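You operate a simulated robot arm through the tools that you are given. There is no shell and no other tool.

You are at the controls of a simulated two-armed robot. One attempt, no reset.

TASK
Clip the edging down on the cream panel with four spring clamps.
Fine: yellow over the red mark, pink over the blue mark, white over the green mark, orange over the black mark. The purple one stays on the lip.

Only the result counts: the job must be done as asked and must still hold three seconds after the hand-in. Knocking over, shifting, dropping, spilling or breaking anything else fails it.

THE ROBOT
Two 7-joint arms with two-finger grippers on one trunk that stands fixed in place. Base frame: the origin is at the foot of the trunk, x ahead of it, y to its left, z up; the work surface is at about z = 920. Units: mm, degrees, N and s.
The left shoulder is at [70, 139, 1355], the right one opposite. With the tool pointing down near the work surface each hand reaches from about 440 to 740 mm from the base axis, measured 20 degrees to its own side. Payload 3.43 kg a hand.
The tool frame of a hand sits at the grasp point between the pads (the TCP): z along the fingers, y along the line on which they close. The tips reach 30 mm beyond it. The gripper opens to 104 mm; its body begins 57 mm behind the TCP.
Orientation is that of the tool frame in the base frame, as a unit quaternion [w, x, y, z]. With the fingers straight down and closing along the base's y, the tool's x points along the base's -x, its y along +y and its z along -z.

THE INTERFACE
- The arms move only by the tool servo_tool. It takes "left_targets", "right_targets" or both (then of equal length, played together; a hand with none holds still); each is a list that holds one entry, the list of rows, each a list of 7 numbers: the shift along the base's x, y, z in mm, then the turn, a rotation vector about the base's x, y, z in degrees, then the closure, from 0 (fully open) to 1 (shut). In form: [[[x, y, z, ax, ay, az, fingers], ...]]. A call has 1 to 20 rows; each row is the pose to reach, as a shift and turn from the pose commanded when the call began. Each row takes 0.2 s and may step no farther than 50 mm and 8.6 degrees from the row before; otherwise, or with a gripper value out of range, the whole call is refused. A pose out of reach is approached as far as the arm can. The call stops where the force on the tool passes 40 N (or 10 N more than at its start, if that is more) or the arm is blocked; 0.2 s more then pass. The fingers move at their own pace (about 45 mm/s each) and stop on an object; they squeeze with about 35 N. The grip force told is the motor's: it shows also when the fingers shut on nothing. Time passes only in rows, and 0.2 s behind the last, so rows that repeat a pose let the fingers close. It gives the time, the measured TCP pose, the force on the tool (base axes), the opening and the grip force at its end, in the units of the frame above (readings bear some noise), with the torque about the TCP (base axes, N m) and any sound that the robot's microphone picked up, and new pictures: "views" is both (left out), scene, wrist or none (wrist: the cameras of the hands that moved).
- Cameras (640 x 400 px; columns grow to the right, rows downward): "scene" is now at [128.7, -48, 1590.4]; the picture's right is [-0.48, -0.88, 0.00], its down [-0.50, 0.27, -0.82] and it looks along [0.72, -0.39, -0.57] (base axes); focal length 371 px, centre (320, 200). "left" rides on the left gripper at [67, -18, -90] in its tool frame; the picture's right is [0.25, 0.97, 0.00], its down [-0.73, 0.19, -0.66] and it looks along [-0.64, 0.17, 0.75] (tool axes); focal length 218 px, centre (320, 200). "right" rides on the right gripper at [67, 18, -90] in its tool frame; the picture's right is [-0.25, 0.97, 0.00], its down [-0.73, -0.19, -0.66] and it looks along [-0.64, -0.17, 0.75] (tool axes); focal length 218 px, centre (320, 200). There is no depth. A picture from a camera that has moved, and an enlarged one, comes with that camera's place and axes in the base frame and with its lens. The place of the scene camera against the robot may be out by one fixed shift of up to 12 mm in any direction.
- lift_body(by): slides the trunk up (or, below 0, down) by that many mm; the arms and the scene camera ride with it, the base frame stays. It gives what a move gives, with no picture.
- pan_tilt(pan, tilt): turns the head with the scene camera to pan (to the left, within 86 degrees either way) and tilt (down, from -29 to 69), counted from straight ahead of the robot. It gives what a move gives, and a new picture of the scene camera.
- inspect(camera, box): a new picture of the part [left, top, right, bottom] of that camera's present view, enlarged. No time passes.
- finish_job(): hands the job in; it is judged then, once.

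Places have to be worked out from the pictures, the camera data and where the tool is seen. Open the grippers and draw the arms clear of the work before you hand the job in, unless the task says otherwise.

The tools are called after "Request:" as a command line: name --argument value ..., lists and objects as JSON in quotes. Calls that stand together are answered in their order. servo_tool: Moves the arms, as the interface text tells. Its arguments: {"type":"object","properties":{"left_targets":{"type":"array"},"right_targets":{"type":"array"},"views":{"type":"string","enum":["both","scene","wrist","none"]}},"required":[]} The other tools are called the same way: lift_body (by) moves the trunk up or down; pan_tilt (pan, tilt) turns the head that bears the scene camera; inspect (camera, box) takes an enlarged picture of a part of a camera's view; finish_job () hands the job in.

At the start:

```text
time_s: 0.0
left_tool_pos: [444.1, -11.9, 1288.1]
left_orientation: [0.0, -0.001, 1.0, 0.0]
left_contact_force: [-0.1, 0.5, -0.3]
left_ft_torque: [0.02, 0.03, 0.0]
left_gripper_width: 103.9
left_finger_force: 0.1
right_tool_pos: [384.8, -484.3, 1340.0]
right_orientation: [0.0, 0.001, 1.0, 0.0]
right_contact_force: [0.2, 0.2, 0.3]
right_ft_torque: [-0.01, -0.02, 0.0]
right_gripper_width: 103.8
right_finger_force: 0.0
trunk travel left (down, up): [-850.0, 90.0]
head pan, tilt (commanded): [-28.7, 34.9]
```

scene: 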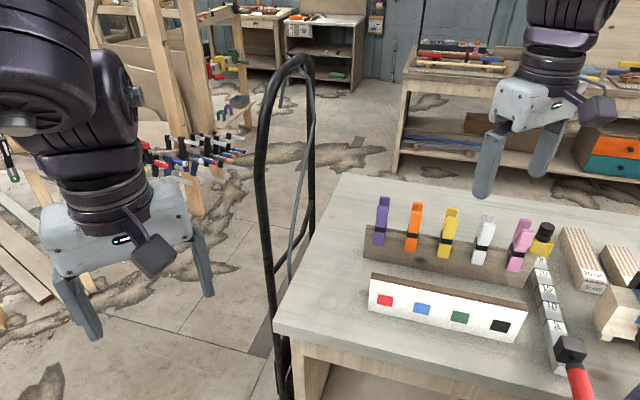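
right: 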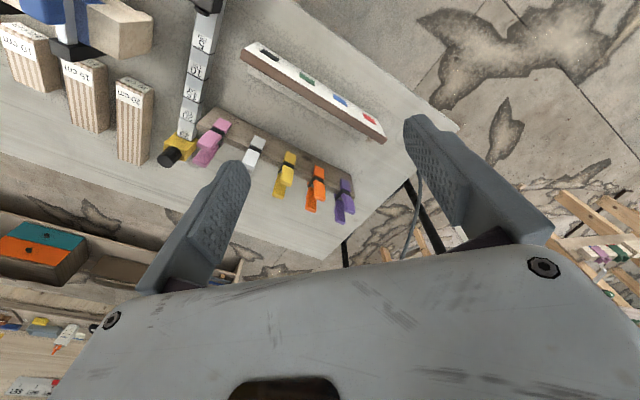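
left: 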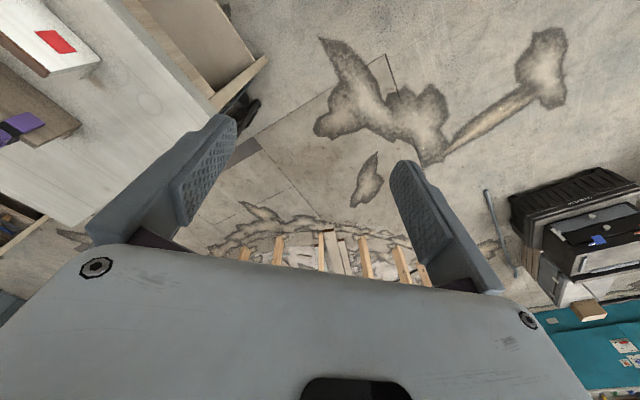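

I'll start by looking closely at the clamps on the lip and at the cream panel in the scene camera and wrist camera views.

Request:
inspect --camera "scene" --box '[340, 180, 580, 350]'

Request:
inspect --camera "right" --box '[150, 30, 400, 230]'

```text
2.35 times, centred on (460, 265) of scene
camera zoom: at [128.7, -48.0, 1590.4], right [-0.48, -0.88, 0.0], down [-0.5, 0.27, -0.82], along [0.72, -0.39, -0.57], focal length 874 px, centre (-9, 47)
```

zoom: 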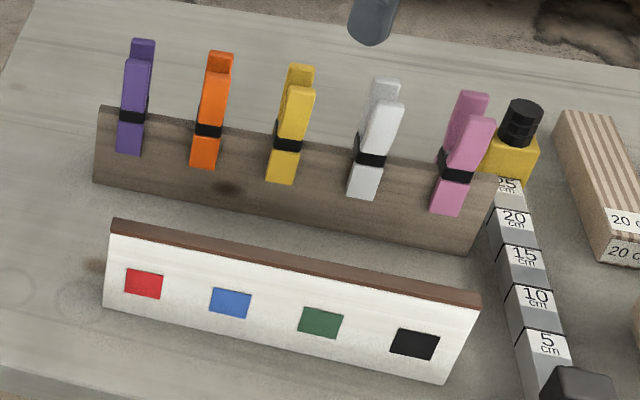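

```text
2.00 times, centred on (275, 130) of right
camera zoom: at [318.9, -468.3, 1429.3], right [0.25, 0.97, 0.0], down [0.73, -0.19, 0.66], along [0.64, -0.17, -0.75], focal length 436 px, centre (410, 340)
```

zoom: 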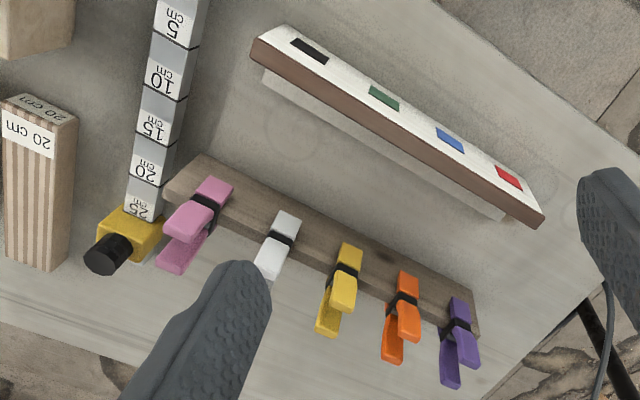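

The lip runs diagonally, roughly from (660,-499) to (437,-690), with the panel about 140 mm in front of it and parallel. I'll turn the right hand so its closing line is square to the lip, and look again from there.

Request:
servo_tool --right_targets '[[[10, -10, 0, 0, 0, 8.2, 0], [20, -25, 0, 0, 0, 16.4, 0], [30, -40, 0, 0, 0, 24.6, 0], [40, -55, 0, 0, 0, 32.8, 0], [50, -70, 0, 0, 0, 41, 0], [50, -70, 0, 0, 0, 41, 0]]]' --views "both"

```text
time_s: 1.4
left_tool_pos: [444.7, -11.1, 1287.8]
left_orientation: [0.0, -0.002, 1.0, 0.001]
left_contact_force: [-0.2, 0.2, -0.5]
left_ft_torque: [-0.03, 0.0, -0.02]
left_gripper_width: 104.0
left_finger_force: 0.1
right_tool_pos: [436.2, -556.4, 1341.2]
right_orientation: [0.002, -0.352, 0.936, 0.001]
right_contact_force: [-0.9, 0.3, -0.4]
right_ft_torque: [-0.02, -0.01, -0.01]
right_gripper_width: 104.3
right_finger_force: 0.0
trunk travel left (down, up): [-850.0, 90.0]
head pan, tilt (commanded): [-28.7, 34.9]
camera scene: at [128.4, -48.0, 1590.4], right [-0.48, -0.88, 0.0], down [-0.5, 0.27, -0.82], along [0.72, -0.39, -0.57], focal length 371 px, centre (320, 200)
camera right: at [372.5, -587.4, 1430.1], right [-0.45, 0.89, 0.0], down [0.67, 0.34, 0.66], along [0.59, 0.29, -0.75], focal length 218 px, centre (320, 200)
```

scene: 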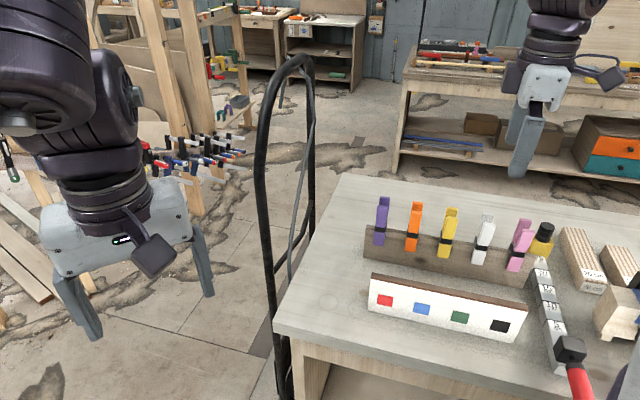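
right: 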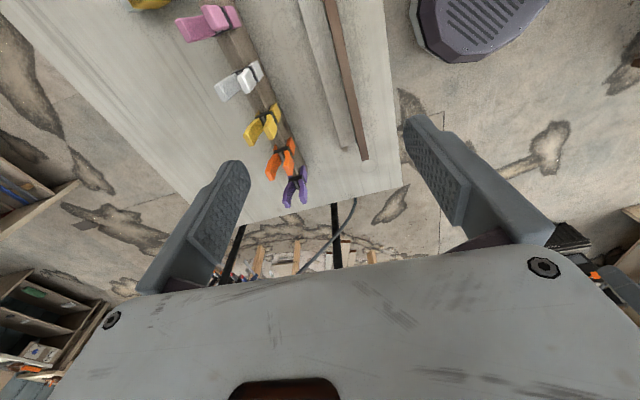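

The hand is now squared to the lip to within a few degrees. I'll enlarge both views to measure the clamps' exact directions and places.

Request:
inspect --camera "right" --box '[160, 0, 400, 220]'

Request:
inspect --camera "scene" --box '[355, 185, 515, 285]'

Request:
inspect --camera "scene" --box '[440, 195, 600, 295]'

Request:
inspect --camera "scene" --box '[360, 260, 540, 350]'

```text
1.82 times, centred on (280, 110) of right
camera zoom: at [372.5, -587.4, 1430.1], right [-0.45, 0.89, 0.0], down [0.67, 0.34, 0.66], along [0.59, 0.29, -0.75], focal length 397 px, centre (393, 364)
```

zoom: 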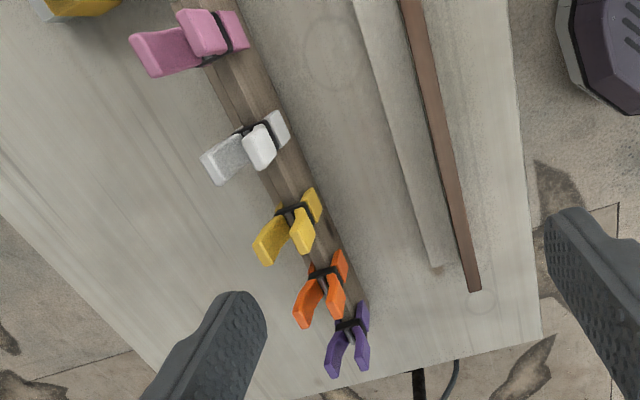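

```text
4.00 times, centred on (435, 235) of scene
camera zoom: at [128.4, -48.0, 1590.4], right [-0.48, -0.88, 0.0], down [-0.5, 0.27, -0.82], along [0.72, -0.39, -0.57], focal length 1486 px, centre (-140, 60)
```

zoom: 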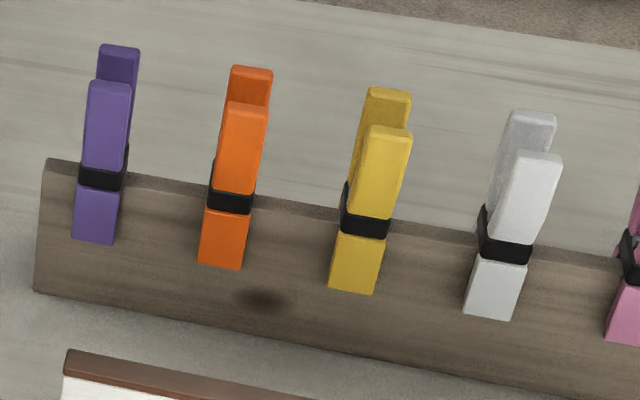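

```text
4.00 times, centred on (520, 245) of scene
camera zoom: at [128.4, -48.0, 1590.4], right [-0.48, -0.88, 0.0], down [-0.5, 0.27, -0.82], along [0.72, -0.39, -0.57], focal length 1486 px, centre (-480, 20)
```

zoom: 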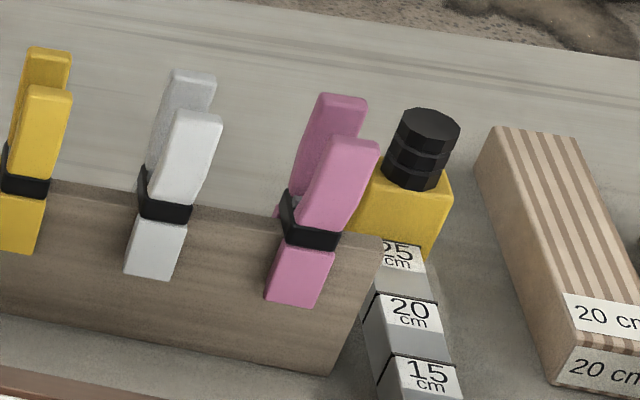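

```text
3.56 times, centred on (450, 305) of scene
camera zoom: at [128.4, -48.0, 1590.4], right [-0.48, -0.88, 0.0], down [-0.5, 0.27, -0.82], along [0.72, -0.39, -0.57], focal length 1320 px, centre (-142, -173)
```

zoom: 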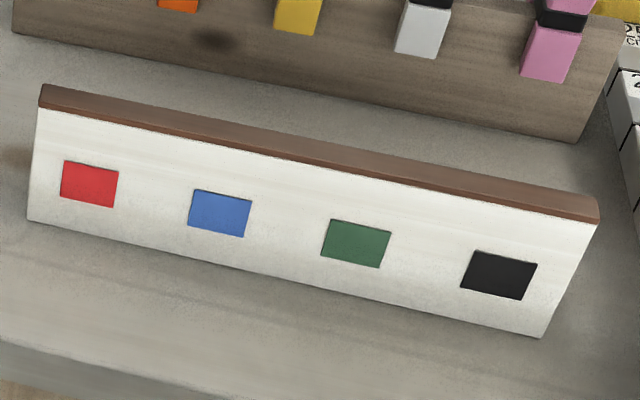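

The handles form a V square to the lip, so the hand should close along the lip's normal. I'll move over the yellow clamp at a safe height to check reach and get a closer view.

Request:
servo_tool --right_targets '[[[30, -14, -20, 0, 0, 0, 0], [60, -28, -40, 0, 0, 0, 0], [90, -42, -60, 0, 0, 0, 0], [120, -56, -80, 0, 0, 0, 0], [120, -56, -80, 0, 0, 0, 0]]]' --views "both"

```text
time_s: 2.6
left_tool_pos: [446.0, -11.0, 1286.7]
left_orientation: [-0.001, 0.0, 1.0, -0.001]
left_contact_force: [-0.1, 0.0, -0.3]
left_ft_torque: [0.0, -0.01, -0.03]
left_gripper_width: 103.7
left_finger_force: 0.0
right_tool_pos: [555.5, -610.7, 1258.8]
right_orientation: [0.0, -0.35, 0.937, 0.001]
right_contact_force: [0.1, 0.6, -0.1]
right_ft_torque: [-0.01, -0.01, -0.03]
right_gripper_width: 103.8
right_finger_force: 0.1
right hand out of reach, approached as far as the arm can: row 3
trunk travel left (down, up): [-850.0, 90.0]
head pan, tilt (commanded): [-28.7, 34.9]
camera scene: at [130.1, -48.6, 1590.2], right [-0.48, -0.88, 0.0], down [-0.5, 0.27, -0.82], along [0.72, -0.39, -0.57], focal length 371 px, centre (320, 200)
camera right: at [495.4, -642.2, 1347.7], right [-0.44, 0.9, 0.0], down [0.68, 0.33, 0.66], along [0.59, 0.29, -0.75], focal length 218 px, centre (320, 200)
```

scene: 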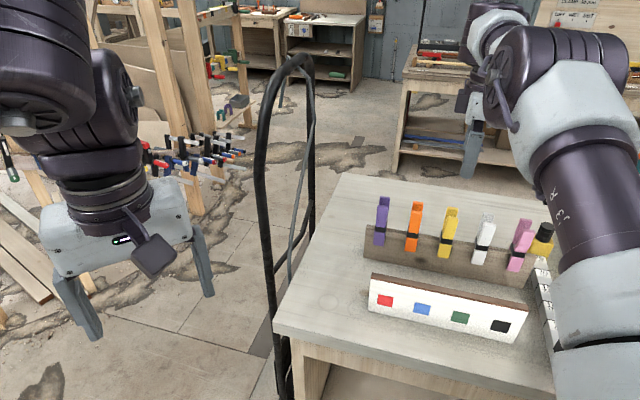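
right: 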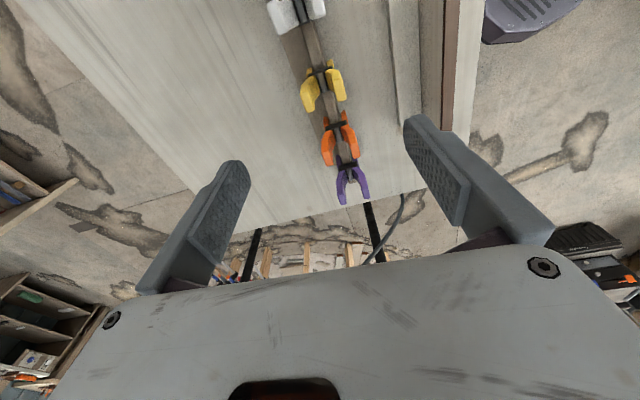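

The hand reached there. I'll enlarge the wrist view to measure clamps.

Request:
inspect --camera "right" --box '[250, 0, 410, 110]'

Request:
inspect --camera "right" --box '[270, 100, 420, 215]'

Request:
inspect --camera "right" --box '[360, 0, 520, 110]'

```text
3.64 times, centred on (330, 55) of right
camera zoom: at [495.4, -642.2, 1347.7], right [-0.44, 0.9, 0.0], down [0.68, 0.33, 0.66], along [0.59, 0.29, -0.75], focal length 794 px, centre (284, 727)
```

zoom: 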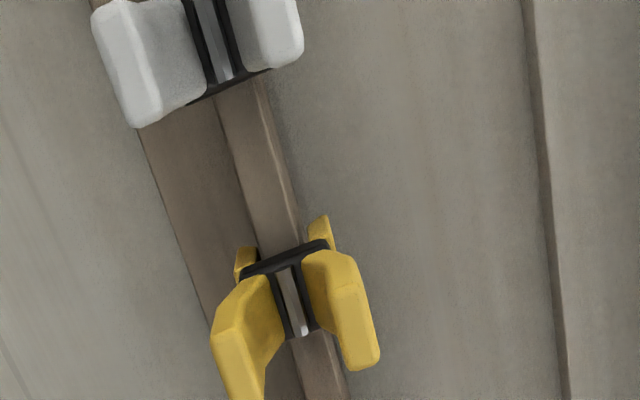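

```text
3.48 times, centred on (345, 158) of right
camera zoom: at [495.4, -642.2, 1347.7], right [-0.44, 0.9, 0.0], down [0.68, 0.33, 0.66], along [0.59, 0.29, -0.75], focal length 759 px, centre (233, 348)
```

zoom: 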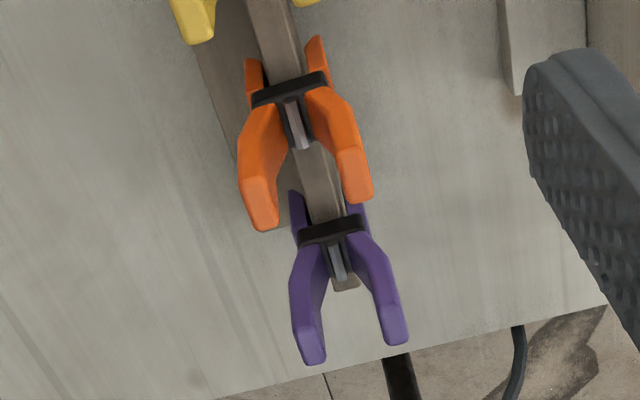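

```text
3.64 times, centred on (440, 55) of right
camera zoom: at [495.4, -642.2, 1347.7], right [-0.44, 0.9, 0.0], down [0.68, 0.33, 0.66], along [0.59, 0.29, -0.75], focal length 794 px, centre (-116, 727)
```

zoom: 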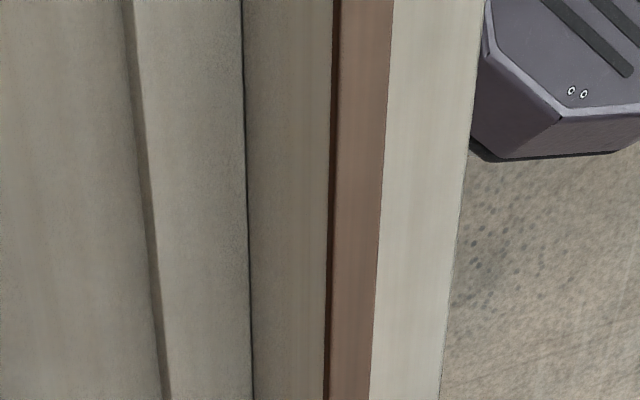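

Lip and panel both run at about 45°, so I need about 4° more turn. Yellow's hinge triangulates to about (549,-613,1030). I'll go down to z≈1180, still above the handles, centred over it.

Request:
servo_tool --right_targets '[[[-2, -1, -20, 0, 0, 2, 0], [-4, -2, -40, 0, 0, 4, 0], [-5.8, -3.2, -60, 0, 0, 4, 0], [-5.8, -3.2, -80, 0, 0, 4, 0], [-5.8, -3.2, -80, 0, 0, 4, 0]]]' --views "both"

Request:
inspect --camera "right" --box '[240, 40, 400, 140]'

Request:
inspect --camera "right" --box '[240, 130, 400, 230]'

```text
time_s: 3.8
left_tool_pos: [445.3, -11.9, 1287.7]
left_orientation: [0.0, -0.001, 1.0, 0.001]
left_contact_force: [-0.2, 0.6, -0.5]
left_ft_torque: [-0.02, 0.0, -0.04]
left_gripper_width: 104.0
left_finger_force: 0.0
right_tool_pos: [551.4, -613.6, 1178.0]
right_orientation: [0.001, -0.383, 0.924, 0.0]
right_contact_force: [-0.7, 0.2, -0.1]
right_ft_torque: [0.04, -0.01, 0.01]
right_gripper_width: 104.2
right_finger_force: 0.0
trunk travel left (down, up): [-850.0, 90.0]
head pan, tilt (commanded): [-28.7, 34.9]
camera scene: at [129.3, -48.2, 1590.3], right [-0.48, -0.88, 0.0], down [-0.5, 0.27, -0.82], along [0.72, -0.39, -0.57], focal length 371 px, centre (320, 200)
camera right: at [491.8, -650.2, 1266.5], right [-0.51, 0.86, 0.0], down [0.65, 0.38, 0.66], along [0.57, 0.33, -0.75], focal length 218 px, centre (320, 200)
```

scene: 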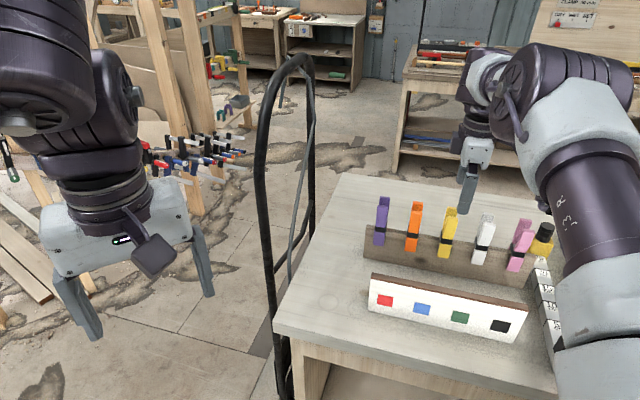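
right: 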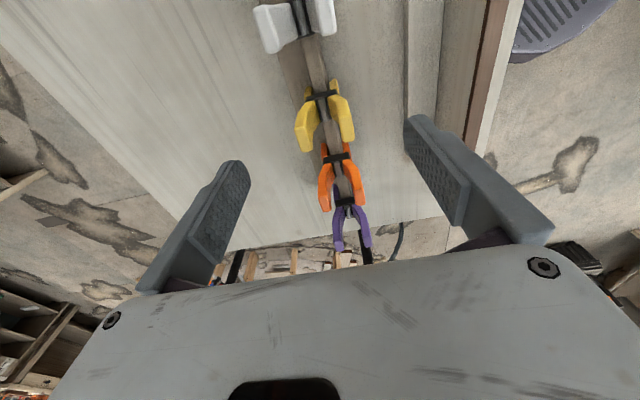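

```text
4.00 times, centred on (320, 90) of right
camera zoom: at [491.8, -650.2, 1266.5], right [-0.51, 0.86, 0.0], down [0.65, 0.38, 0.66], along [0.57, 0.33, -0.75], focal length 873 px, centre (320, 640)
```

zoom: 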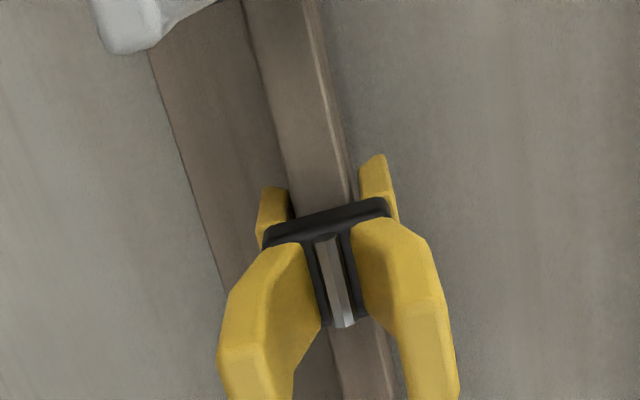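

```text
4.00 times, centred on (320, 180) of right
camera zoom: at [491.8, -650.2, 1266.5], right [-0.51, 0.86, 0.0], down [0.65, 0.38, 0.66], along [0.57, 0.33, -0.75], focal length 873 px, centre (320, 280)
```

zoom: 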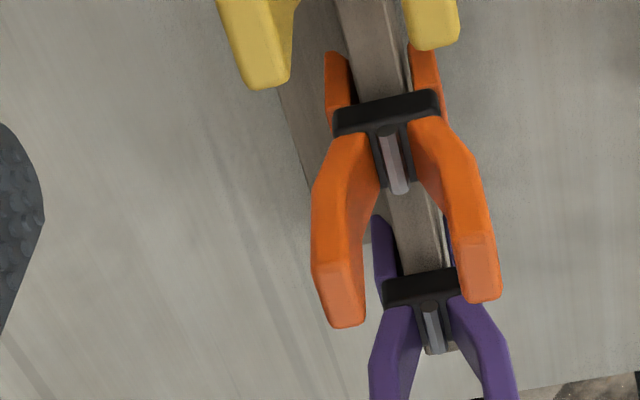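

Yellow's handle tips triangulate to n-centre about (557,-606), z≈1092, spread 44 mm. I'll shift over that centre and lower to about z=1108 so the open fingers straddle the handles, then check centring.

Request:
servo_tool --right_targets '[[[6.5, 7, 0, 0, 0, 0, 0], [6.5, 7, -25, 0, 0, 0, 0], [6.5, 7, -50, 0, 0, 0, 0], [6.5, 7, -70, 0, 0, 0, 0], [6.5, 7, -70, 0, 0, 0, 0]]]' --views "both"

Request:
servo_tool --right_targets '[[[0, 0, 0, 0, 0, 0, 0]]]' --views "none"

Request:
inspect --camera "right" --box '[220, 60, 460, 210]'

Request:
inspect --camera "scene" --box '[400, 160, 560, 260]'

```text
time_s: 5.0
left_tool_pos: [444.8, -11.1, 1288.1]
left_orientation: [0.0, -0.001, 1.0, 0.0]
left_contact_force: [-0.2, 0.0, -0.7]
left_ft_torque: [-0.02, -0.06, 0.02]
left_gripper_width: 104.3
left_finger_force: 0.1
right_tool_pos: [548.9, -601.8, 1116.9]
right_orientation: [0.001, -0.383, 0.924, 0.001]
right_contact_force: [1.1, 0.1, -0.3]
right_ft_torque: [-0.02, -0.01, -0.02]
right_gripper_width: 103.9
right_finger_force: 0.1
right hand out of reach, approached as far as the arm can: row 4, 5
trunk travel left (down, up): [-850.0, 90.0]
head pan, tilt (commanded): [-28.7, 34.9]
camera scene: at [129.4, -48.0, 1590.3], right [-0.48, -0.88, 0.0], down [-0.5, 0.27, -0.82], along [0.72, -0.39, -0.57], focal length 371 px, centre (320, 200)
camera right: at [488.9, -637.4, 1206.3], right [-0.51, 0.86, 0.0], down [0.65, 0.38, 0.66], along [0.57, 0.33, -0.75], focal length 218 px, centre (320, 200)
```

scene: 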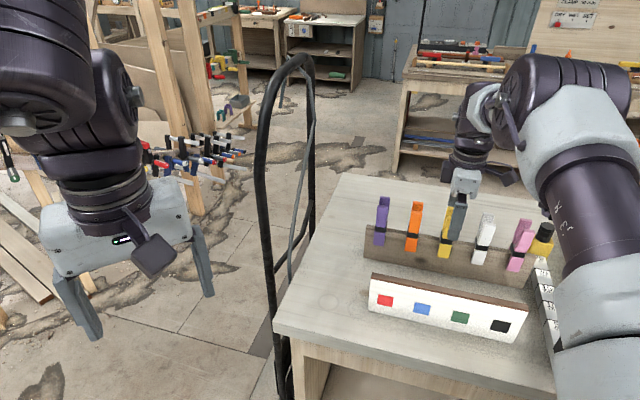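
right: 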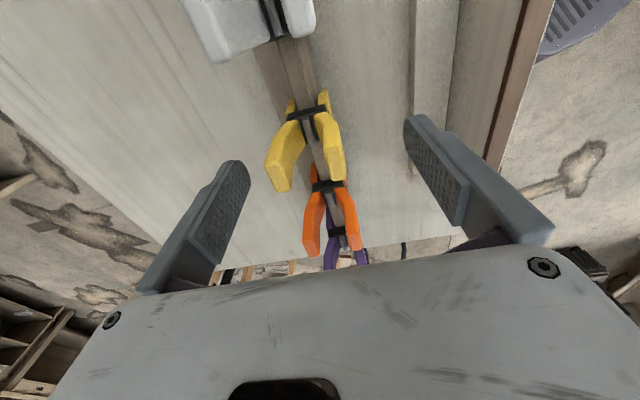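

```text
time_s: 5.4
left_tool_pos: [444.7, -11.5, 1288.2]
left_orientation: [0.0, -0.001, 1.0, 0.001]
left_contact_force: [-0.2, 0.3, -0.3]
left_ft_torque: [-0.01, 0.0, 0.0]
left_gripper_width: 103.8
left_finger_force: 0.2
right_tool_pos: [547.0, -601.4, 1119.1]
right_orientation: [0.0, -0.382, 0.924, 0.0]
right_contact_force: [0.8, 0.1, 0.3]
right_ft_torque: [-0.01, -0.02, 0.03]
right_gripper_width: 104.0
right_finger_force: 0.1
trunk travel left (down, up): [-850.0, 90.0]
head pan, tilt (commanded): [-28.7, 34.9]
```

```text
2.67 times, centred on (340, 135) of right
camera zoom: at [488.0, -637.4, 1206.9], right [-0.51, 0.86, 0.0], down [0.65, 0.38, 0.66], along [0.57, 0.33, -0.75], focal length 582 px, centre (267, 373)
```

zoom: 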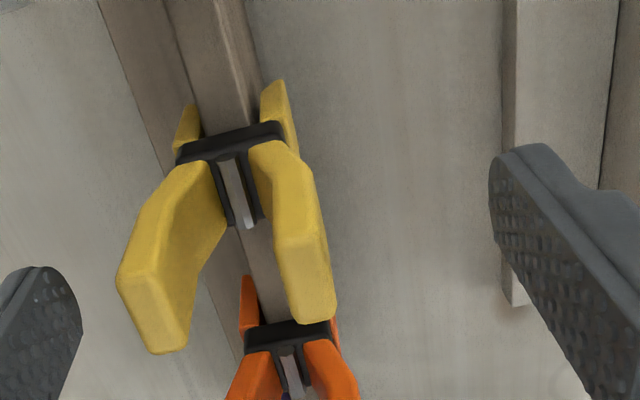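

```text
4.00 times, centred on (480, 210) of scene
camera zoom: at [128.4, -47.7, 1590.4], right [-0.48, -0.88, 0.0], down [-0.5, 0.27, -0.82], along [0.72, -0.39, -0.57], focal length 1486 px, centre (-320, 160)
```

zoom: 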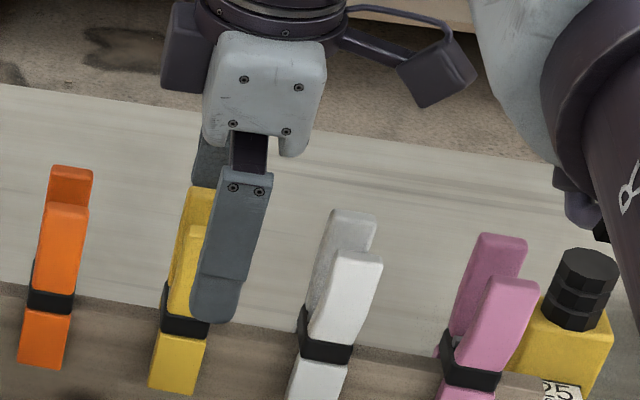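

The hand stopped about 9 mm short at this height (out of reach), so the trunk height needs adjusting. I'll raise the hand and test reach over the pink clamp's position, the farthest one, at different heights relative to the shoulder.

Request:
servo_tool --right_targets '[[[0, 0, 40, 0, 0, 0, 0], [0, 0, 80, 0, 0, 0, 0], [0, 0, 110, 0, 0, 0, 0], [-20, -20, 110, 0, 0, 0, 0], [-45, -45, 110, 0, 0, 0, 0], [-70, -70, 110, 0, 0, 0, 0], [-103, -103, 110, 0, 0, 0, 0], [-103, -103, 110, 0, 0, 0, 0]]]' --views "both"

Request:
servo_tool --right_targets '[[[0, 0, 30, 0, 0, 0, 0], [0, 0, 60, 0, 0, 0, 0], [0, 0, 60, 0, 0, 0, 0]]]' --views "none"

Request:
servo_tool --right_targets '[[[0, 0, 30, 0, 0, 0, 0], [0, 0, 60, 0, 0, 0, 0], [0, 0, 60, 0, 0, 0, 0]]]' --views "wrist"

```text
time_s: 7.2
left_tool_pos: [444.0, -11.4, 1287.2]
left_orientation: [0.001, 0.0, 1.0, 0.0]
left_contact_force: [-0.2, -0.2, 0.4]
left_ft_torque: [0.01, -0.03, -0.02]
left_gripper_width: 104.1
left_finger_force: 0.1
right_tool_pos: [446.1, -705.1, 1227.7]
right_orientation: [0.001, -0.383, 0.924, -0.001]
right_contact_force: [-0.2, 0.2, 0.0]
right_ft_torque: [0.01, -0.02, 0.02]
right_gripper_width: 104.0
right_finger_force: 0.1
trunk travel left (down, up): [-850.0, 90.0]
head pan, tilt (commanded): [-28.7, 34.9]
camera scene: at [128.8, -48.0, 1590.4], right [-0.48, -0.88, 0.0], down [-0.5, 0.27, -0.82], along [0.72, -0.39, -0.57], focal length 371 px, centre (320, 200)
camera right: at [385.8, -740.3, 1316.5], right [-0.51, 0.86, 0.0], down [0.65, 0.38, 0.66], along [0.57, 0.33, -0.75], focal length 218 px, centre (320, 200)
```

scene: 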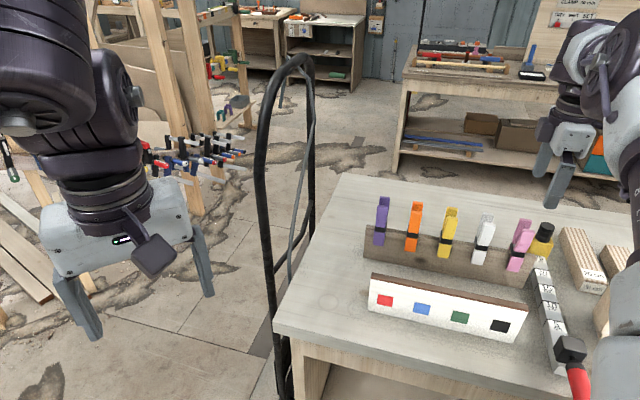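
right: 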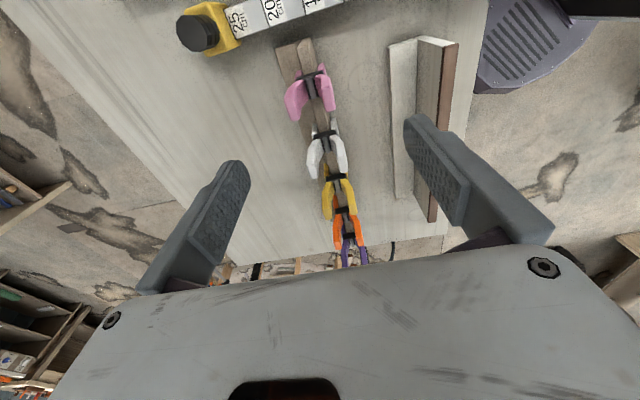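

```text
time_s: 8.0
left_tool_pos: [445.5, -9.9, 1288.1]
left_orientation: [0.0, -0.001, 1.0, 0.0]
left_contact_force: [-0.1, 0.0, 1.3]
left_ft_torque: [0.01, 0.01, 0.0]
left_gripper_width: 104.1
left_finger_force: 0.0
right_tool_pos: [447.4, -701.4, 1287.5]
right_orientation: [0.001, -0.382, 0.924, 0.001]
right_contact_force: [0.7, -0.7, 0.0]
right_ft_torque: [-0.01, 0.04, 0.02]
right_gripper_width: 104.0
right_finger_force: 0.1
trunk travel left (down, up): [-850.0, 90.0]
head pan, tilt (commanded): [-28.7, 34.9]
```

```text
time_s: 8.8
left_tool_pos: [445.7, -12.1, 1288.3]
left_orientation: [-0.001, 0.0, 1.0, 0.0]
left_contact_force: [-0.5, -0.5, -0.6]
left_ft_torque: [0.03, -0.01, 0.02]
left_gripper_width: 104.1
left_finger_force: 0.0
right_tool_pos: [449.9, -699.7, 1346.7]
right_orientation: [0.0, -0.383, 0.924, 0.001]
right_contact_force: [-0.3, -0.9, 0.6]
right_ft_torque: [0.02, -0.01, -0.02]
right_gripper_width: 104.3
right_finger_force: 0.1
trunk travel left (down, up): [-850.0, 90.0]
head pan, tilt (commanded): [-28.7, 34.9]
camera right: at [389.3, -737.5, 1436.0], right [-0.51, 0.86, 0.0], down [0.65, 0.38, 0.66], along [0.57, 0.33, -0.75], focal length 218 px, centre (320, 200)
```

right: 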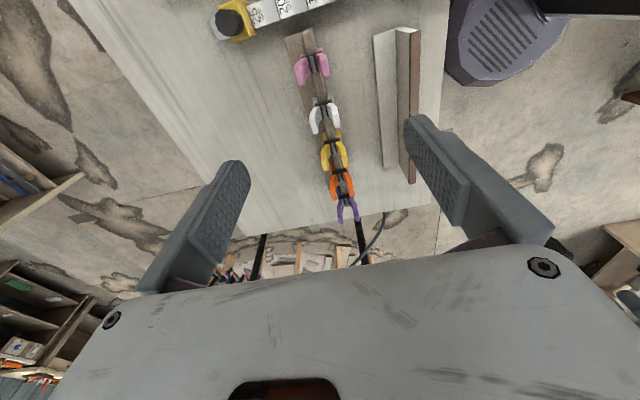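

Reach is fine with the hand higher relative to the shoulder. Nothing near the hand stands above z≈1095 (the bar-clamp knob is at about (463,-836,1058)), so I'll lower the trunk 200 mm, leaving the fingertips at about 1117.

Request:
lift_body --by -200

Request:
servo_tool --right_targets '[[[0, 0, 0, 0, 0, 0, 0]]]' --views "both"

Request:
inspect --camera "right" --box '[230, 40, 410, 152]'

```text
time_s: 11.0
left_tool_pos: [444.7, -10.8, 1086.9]
left_orientation: [0.0, -0.001, 1.0, 0.0]
left_contact_force: [0.7, -0.4, 0.0]
left_ft_torque: [0.0, 0.0, 0.0]
left_gripper_width: 104.2
left_finger_force: 0.0
right_tool_pos: [447.8, -699.9, 1147.5]
right_orientation: [0.001, -0.382, 0.924, 0.0]
right_contact_force: [-0.7, 0.3, 0.2]
right_ft_torque: [0.04, -0.04, -0.01]
right_gripper_width: 104.2
right_finger_force: 0.1
trunk travel left (down, up): [-650.0, 290.0]
head pan, tilt (commanded): [-28.7, 34.9]
```

```text
time_s: 11.4
left_tool_pos: [444.6, -10.7, 1087.8]
left_orientation: [0.0, -0.001, 1.0, 0.0]
left_contact_force: [-0.7, 0.3, 0.4]
left_ft_torque: [0.03, -0.04, 0.02]
left_gripper_width: 103.8
left_finger_force: 0.0
right_tool_pos: [448.9, -700.7, 1147.6]
right_orientation: [0.001, -0.383, 0.924, 0.001]
right_contact_force: [-0.4, 0.0, -0.2]
right_ft_torque: [0.02, 0.0, -0.01]
right_gripper_width: 104.1
right_finger_force: 0.0
trunk travel left (down, up): [-650.0, 290.0]
head pan, tilt (commanded): [-28.7, 34.9]
camera scene: at [128.9, -48.1, 1390.4], right [-0.48, -0.88, 0.0], down [-0.5, 0.27, -0.82], along [0.72, -0.39, -0.57], focal length 371 px, centre (320, 200)
camera right: at [388.9, -736.8, 1236.2], right [-0.51, 0.86, 0.0], down [0.65, 0.38, 0.66], along [0.57, 0.33, -0.75], focal length 218 px, centre (320, 200)
```

scene: 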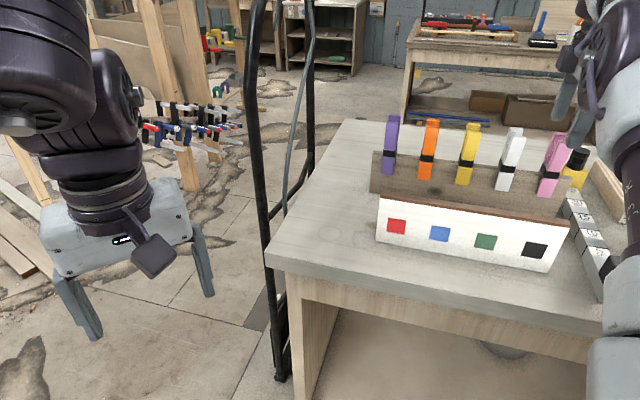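
right: 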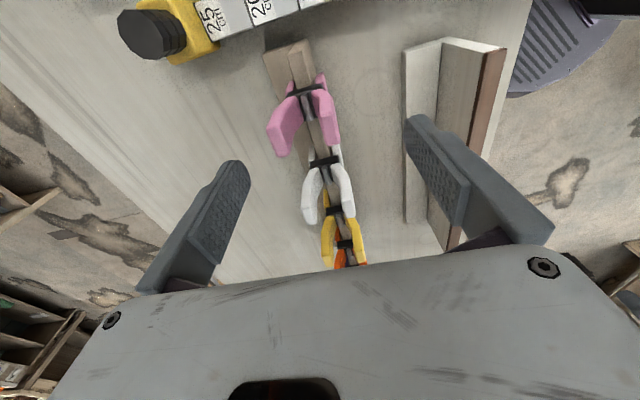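

```text
3.56 times, centred on (320, 96) of right
camera zoom: at [388.9, -736.8, 1236.2], right [-0.51, 0.86, 0.0], down [0.65, 0.38, 0.66], along [0.57, 0.33, -0.75], focal length 776 px, centre (320, 570)
```

zoom: 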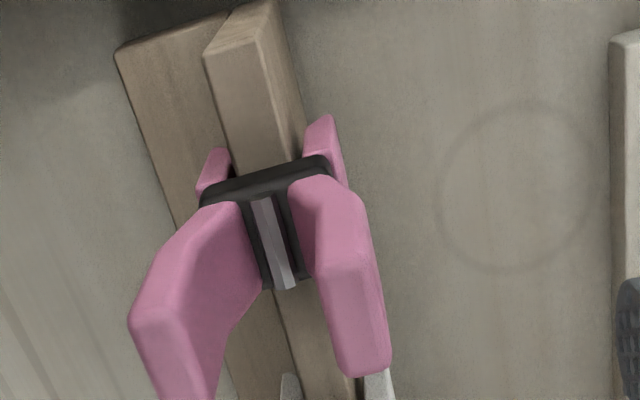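

Pink also reads centred at n = -822 (clamps at 75 mm spacing, about s = -185, -110, -35, +40, +115 along the lip). Before grasping, I'll survey the panel from directly above to get its centre plane.

Request:
servo_tool --right_targets '[[[0, 0, 25, 0, 0, 0, 0], [-6, 40, 30, 0, 0, 0, 0], [-12, 80, 30, 0, 0, 0, 0], [-18, 120, 30, 0, 0, 0, 0], [-25, 150, 30, 0, 0, 0, 0], [-25, 150, 30, 0, 0, 0, 0]]]' --views "both"

Request:
inspect --camera "right" --box '[240, 0, 400, 100]'

Request:
inspect --camera "right" --box '[240, 100, 400, 200]'

Request:
inspect --camera "scene" --box '[365, 180, 585, 280]'

```text
time_s: 12.8
left_tool_pos: [444.0, -10.8, 1089.1]
left_orientation: [0.0, -0.001, 1.0, 0.0]
left_contact_force: [0.7, -0.3, 0.5]
left_ft_torque: [0.01, 0.0, 0.0]
left_gripper_width: 103.9
left_finger_force: 0.1
right_tool_pos: [441.5, -576.4, 1188.6]
right_orientation: [0.001, -0.383, 0.924, 0.001]
right_contact_force: [0.3, -0.9, 0.0]
right_ft_torque: [-0.01, -0.04, 0.0]
right_gripper_width: 103.9
right_finger_force: 0.0
right hand out of reach, approached as far as the arm can: row 3, 4, 5, 6
trunk travel left (down, up): [-650.0, 290.0]
head pan, tilt (commanded): [-28.7, 34.9]
camera scene: at [128.0, -47.6, 1390.5], right [-0.48, -0.88, 0.0], down [-0.5, 0.27, -0.82], along [0.72, -0.39, -0.57], focal length 371 px, centre (320, 200)
camera right: at [381.3, -612.7, 1276.8], right [-0.51, 0.86, 0.0], down [0.65, 0.38, 0.66], along [0.57, 0.34, -0.75], focal length 218 px, centre (320, 200)
```

scene: 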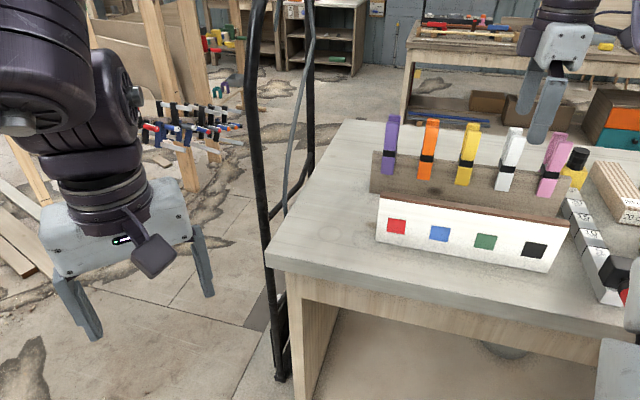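
right: 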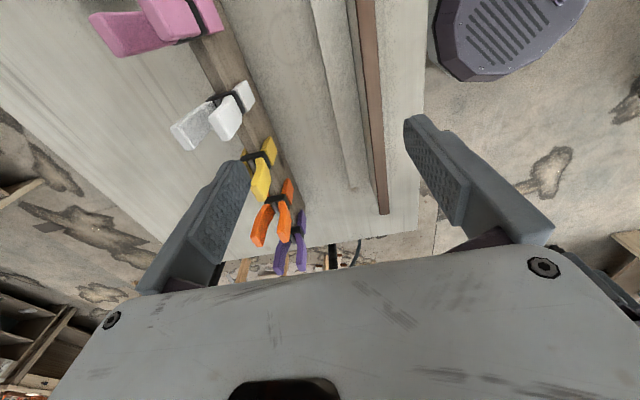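

```text
4.00 times, centred on (320, 50) of right
camera zoom: at [381.3, -612.7, 1276.8], right [-0.51, 0.86, 0.0], down [0.65, 0.38, 0.66], along [0.57, 0.34, -0.75], focal length 873 px, centre (320, 800)
```

zoom: 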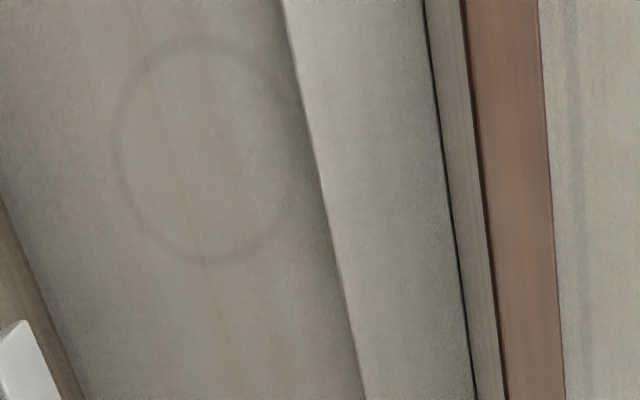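

```text
4.00 times, centred on (320, 150) of right
camera zoom: at [381.3, -612.7, 1276.8], right [-0.51, 0.86, 0.0], down [0.65, 0.38, 0.66], along [0.57, 0.34, -0.75], focal length 873 px, centre (320, 400)
```

zoom: 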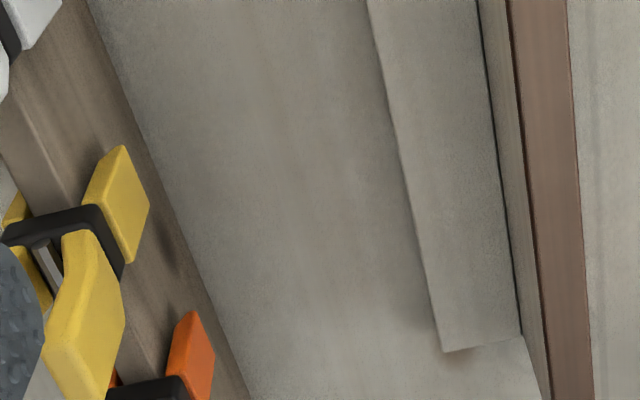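

```text
2.91 times, centred on (475, 230) of scene
camera zoom: at [128.0, -47.6, 1390.5], right [-0.48, -0.88, 0.0], down [-0.5, 0.27, -0.82], along [0.72, -0.39, -0.57], focal length 1080 px, centre (-131, 113)
```

zoom: 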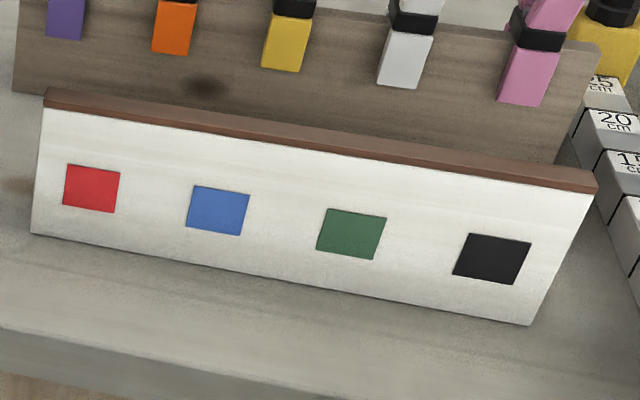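

At this trunk height the panel side is at the arm's inner limit, so I'll pick with the trunk low and raise the trunk before placing. Panel mid-plane reads n≈-666, its top ≈1030 like the lip, marks at 75 mm spacing. Now I go back over yellow and check centring at z≈1140.

Request:
servo_tool --right_targets '[[[38, -10, 0, 0, 0, 0, 0], [76, -20, 0, 0, 0, 0, 0], [115.3, -29.9, 0, 0, 0, 0, 0], [115.3, -29.9, -25, 0, 0, 0, 0], [115.3, -29.9, -48, 0, 0, 0, 0], [115.3, -29.9, -48, 0, 0, 0, 0]]]' --views "both"

Request:
inspect --camera "right" --box '[220, 60, 460, 210]'

Request:
inspect --camera "scene" --box '[400, 80, 560, 180]'

```text
time_s: 14.2
left_tool_pos: [444.9, -11.1, 1088.4]
left_orientation: [0.0, 0.001, 1.0, 0.0]
left_contact_force: [0.5, -0.1, 1.1]
left_ft_torque: [0.01, -0.04, -0.02]
left_gripper_width: 104.1
left_finger_force: 0.0
right_tool_pos: [555.9, -607.5, 1140.4]
right_orientation: [0.001, -0.383, 0.924, 0.002]
right_contact_force: [-0.2, -0.7, 0.2]
right_ft_torque: [-0.01, -0.01, 0.02]
right_gripper_width: 103.9
right_finger_force: 0.1
right hand out of reach, approached as far as the arm can: row 3, 4
trunk travel left (down, up): [-650.0, 290.0]
head pan, tilt (commanded): [-28.7, 34.9]
camera scene: at [129.0, -48.4, 1390.3], right [-0.48, -0.88, 0.0], down [-0.5, 0.27, -0.82], along [0.72, -0.39, -0.57], focal length 371 px, centre (320, 200)
camera right: at [496.4, -644.4, 1228.8], right [-0.51, 0.86, 0.0], down [0.65, 0.38, 0.66], along [0.57, 0.33, -0.75], focal length 218 px, centre (320, 200)
```

scene: 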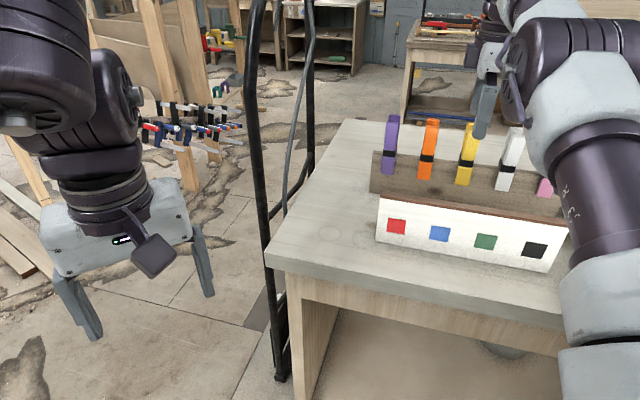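
right: 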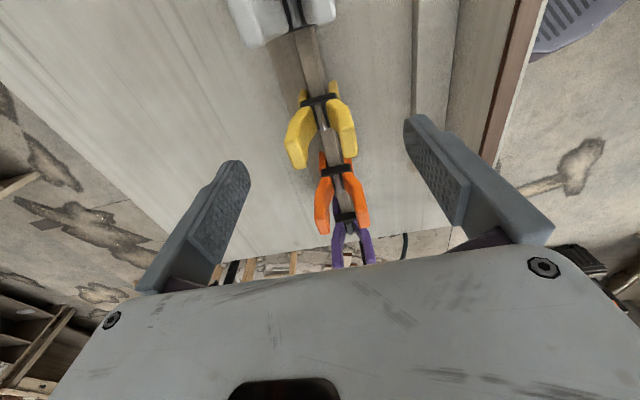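

```text
2.67 times, centred on (340, 135) of right
camera zoom: at [496.4, -644.4, 1228.8], right [-0.51, 0.86, 0.0], down [0.65, 0.38, 0.66], along [0.57, 0.33, -0.75], focal length 582 px, centre (267, 373)
```

zoom: 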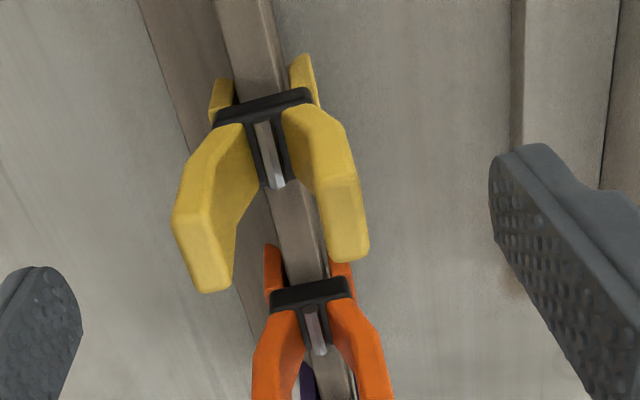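

```text
4.00 times, centred on (480, 130) of scene
camera zoom: at [129.0, -48.4, 1390.3], right [-0.48, -0.88, 0.0], down [-0.5, 0.27, -0.82], along [0.72, -0.39, -0.57], focal length 1486 px, centre (-320, 480)
```

zoom: 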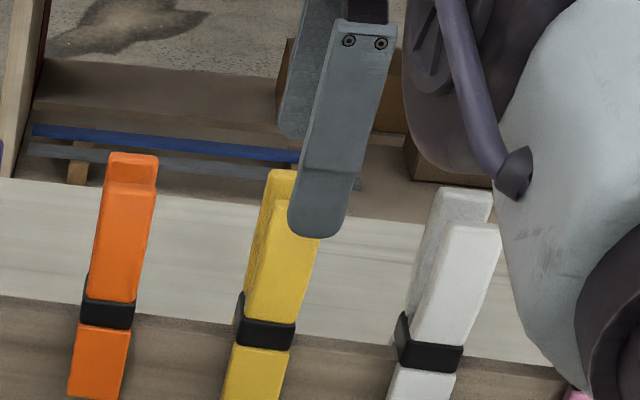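

The hand is centred on yellow within about 1 mm across and 2 mm along the lip. I'll descend to z≈1083 with a small along-lip correction, and close partway to about 52 mm to check both sides.

Request:
servo_tool --right_targets '[[[1.4, 1.4, -20, 0, 0, 0, 0], [1.4, 1.4, -40, 0, 0, 0, 0], [1.4, 1.4, -57, 0, 0, 0, 0], [1.4, 1.4, -57, 0, 0, 0, 0.3], [1.4, 1.4, -57, 0, 0, 0, 0.48], [1.4, 1.4, -57, 0, 0, 0, 0.48]]]' --views "both"

Request:
inspect --camera "right" --box '[220, 60, 460, 210]'

Request:
inspect --camera "scene" --box '[400, 80, 560, 180]'

```text
time_s: 15.6
left_tool_pos: [444.3, -10.5, 1087.8]
left_orientation: [0.0, 0.0, 1.0, -0.001]
left_contact_force: [0.0, 0.1, 0.1]
left_ft_torque: [0.0, 0.0, -0.01]
left_gripper_width: 103.9
left_finger_force: 0.1
right_tool_pos: [559.4, -608.0, 1086.0]
right_orientation: [0.001, -0.383, 0.924, 0.001]
right_contact_force: [-0.6, -0.4, 0.3]
right_ft_torque: [0.0, -0.03, -0.02]
right_gripper_width: 54.2
right_finger_force: 0.1
trunk travel left (down, up): [-650.0, 290.0]
head pan, tilt (commanded): [-28.7, 34.9]
camera scene: at [128.7, -47.9, 1390.4], right [-0.48, -0.88, 0.0], down [-0.5, 0.27, -0.82], along [0.72, -0.39, -0.57], focal length 371 px, centre (320, 200)
camera right: at [498.5, -644.1, 1174.9], right [-0.51, 0.86, 0.0], down [0.65, 0.38, 0.66], along [0.57, 0.33, -0.75], focal length 218 px, centre (320, 200)
```

scene: 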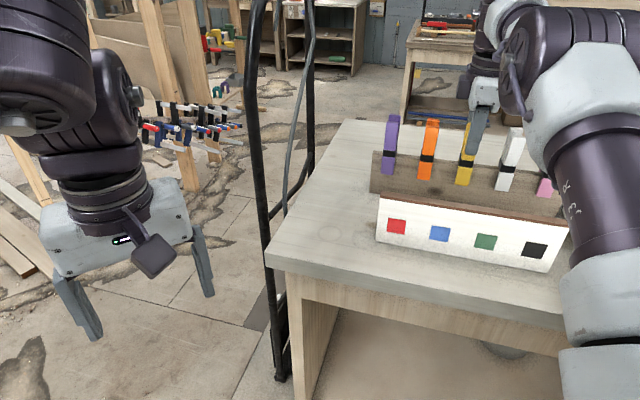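
right: 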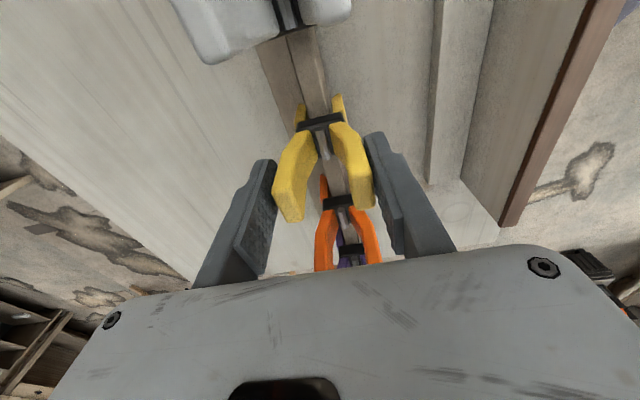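

```text
2.67 times, centred on (340, 135) of right
camera zoom: at [498.5, -644.1, 1174.9], right [-0.51, 0.86, 0.0], down [0.65, 0.38, 0.66], along [0.57, 0.33, -0.75], focal length 582 px, centre (267, 373)
```

zoom: 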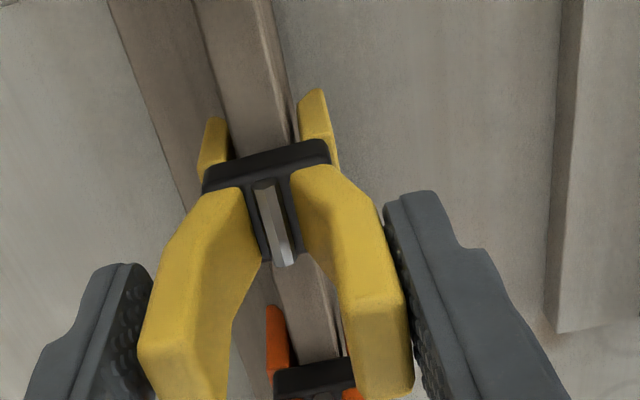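

```text
4.00 times, centred on (480, 130) of scene
camera zoom: at [128.7, -47.9, 1390.4], right [-0.48, -0.88, 0.0], down [-0.5, 0.27, -0.82], along [0.72, -0.39, -0.57], focal length 1486 px, centre (-320, 480)
```

zoom: 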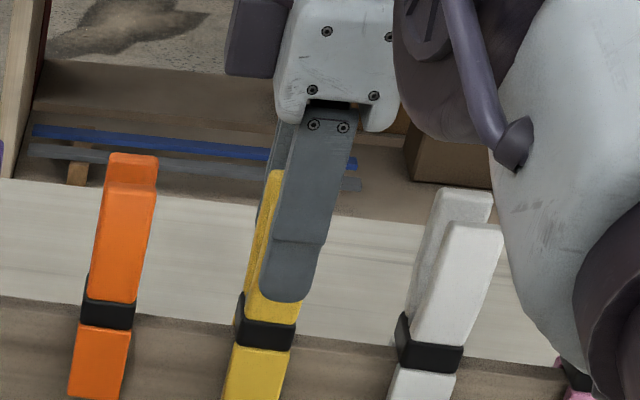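

Both fingers sit evenly just outside the handles at 54 mm opening. I'll squeeze fully and look at the jaws.

Request:
servo_tool --right_targets '[[[0, 0, 0, 0, 0, 0, 0.6], [0, 0, 0, 0, 0, 0, 0.75], [0, 0, 0, 0, 0, 0, 0.9], [0, 0, 0, 0, 0, 0, 1], [0, 0, 0, 0, 0, 0, 1], [0, 0, 0, 0, 0, 0, 1]]]' --views "both"

Request:
inspect --camera "right" --box '[220, 60, 460, 210]'

Request:
inspect --camera "scene" --box '[400, 100, 560, 200]'

```text
time_s: 17.0
left_tool_pos: [444.8, -10.6, 1088.1]
left_orientation: [0.0, -0.001, 1.0, 0.0]
left_contact_force: [-0.5, -0.2, 0.3]
left_ft_torque: [0.02, 0.0, 0.02]
left_gripper_width: 104.0
left_finger_force: 0.0
right_tool_pos: [558.2, -608.1, 1084.6]
right_orientation: [0.001, -0.383, 0.924, 0.0]
right_contact_force: [1.1, -0.1, 0.0]
right_ft_torque: [0.01, -0.04, 0.01]
right_gripper_width: 47.3
right_finger_force: 34.6
trunk travel left (down, up): [-650.0, 290.0]
head pan, tilt (commanded): [-28.7, 34.9]
camera scene: at [128.8, -48.0, 1390.4], right [-0.48, -0.88, 0.0], down [-0.5, 0.27, -0.82], along [0.72, -0.39, -0.57], focal length 371 px, centre (320, 200)
camera right: at [498.5, -644.2, 1174.8], right [-0.51, 0.86, 0.0], down [0.65, 0.38, 0.66], along [0.57, 0.33, -0.75], focal length 218 px, centre (320, 200)
```

scene: 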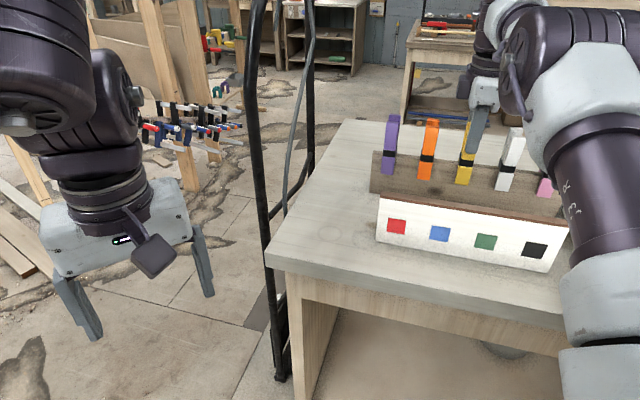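
right: 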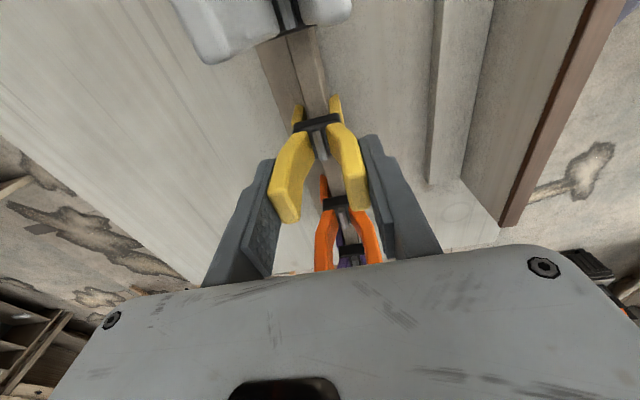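

```text
2.67 times, centred on (340, 135) of right
camera zoom: at [498.5, -644.2, 1174.8], right [-0.51, 0.86, 0.0], down [0.65, 0.38, 0.66], along [0.57, 0.33, -0.75], focal length 582 px, centre (267, 373)
```

zoom: 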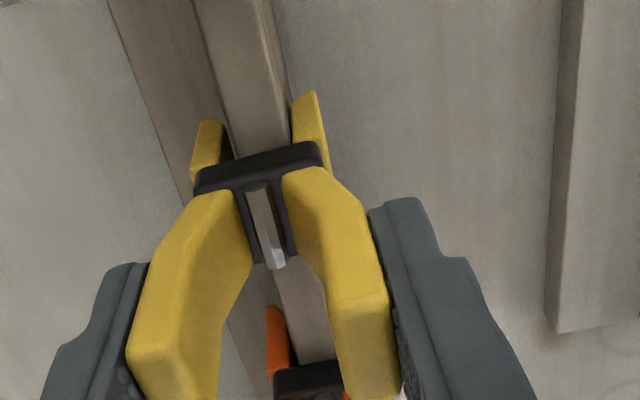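

```text
4.00 times, centred on (480, 150) of scene
camera zoom: at [128.8, -48.0, 1390.4], right [-0.48, -0.88, 0.0], down [-0.5, 0.27, -0.82], along [0.72, -0.39, -0.57], focal length 1486 px, centre (-320, 400)
```

zoom: 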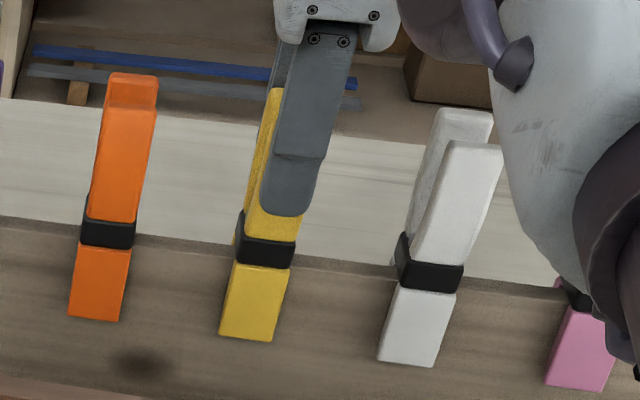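

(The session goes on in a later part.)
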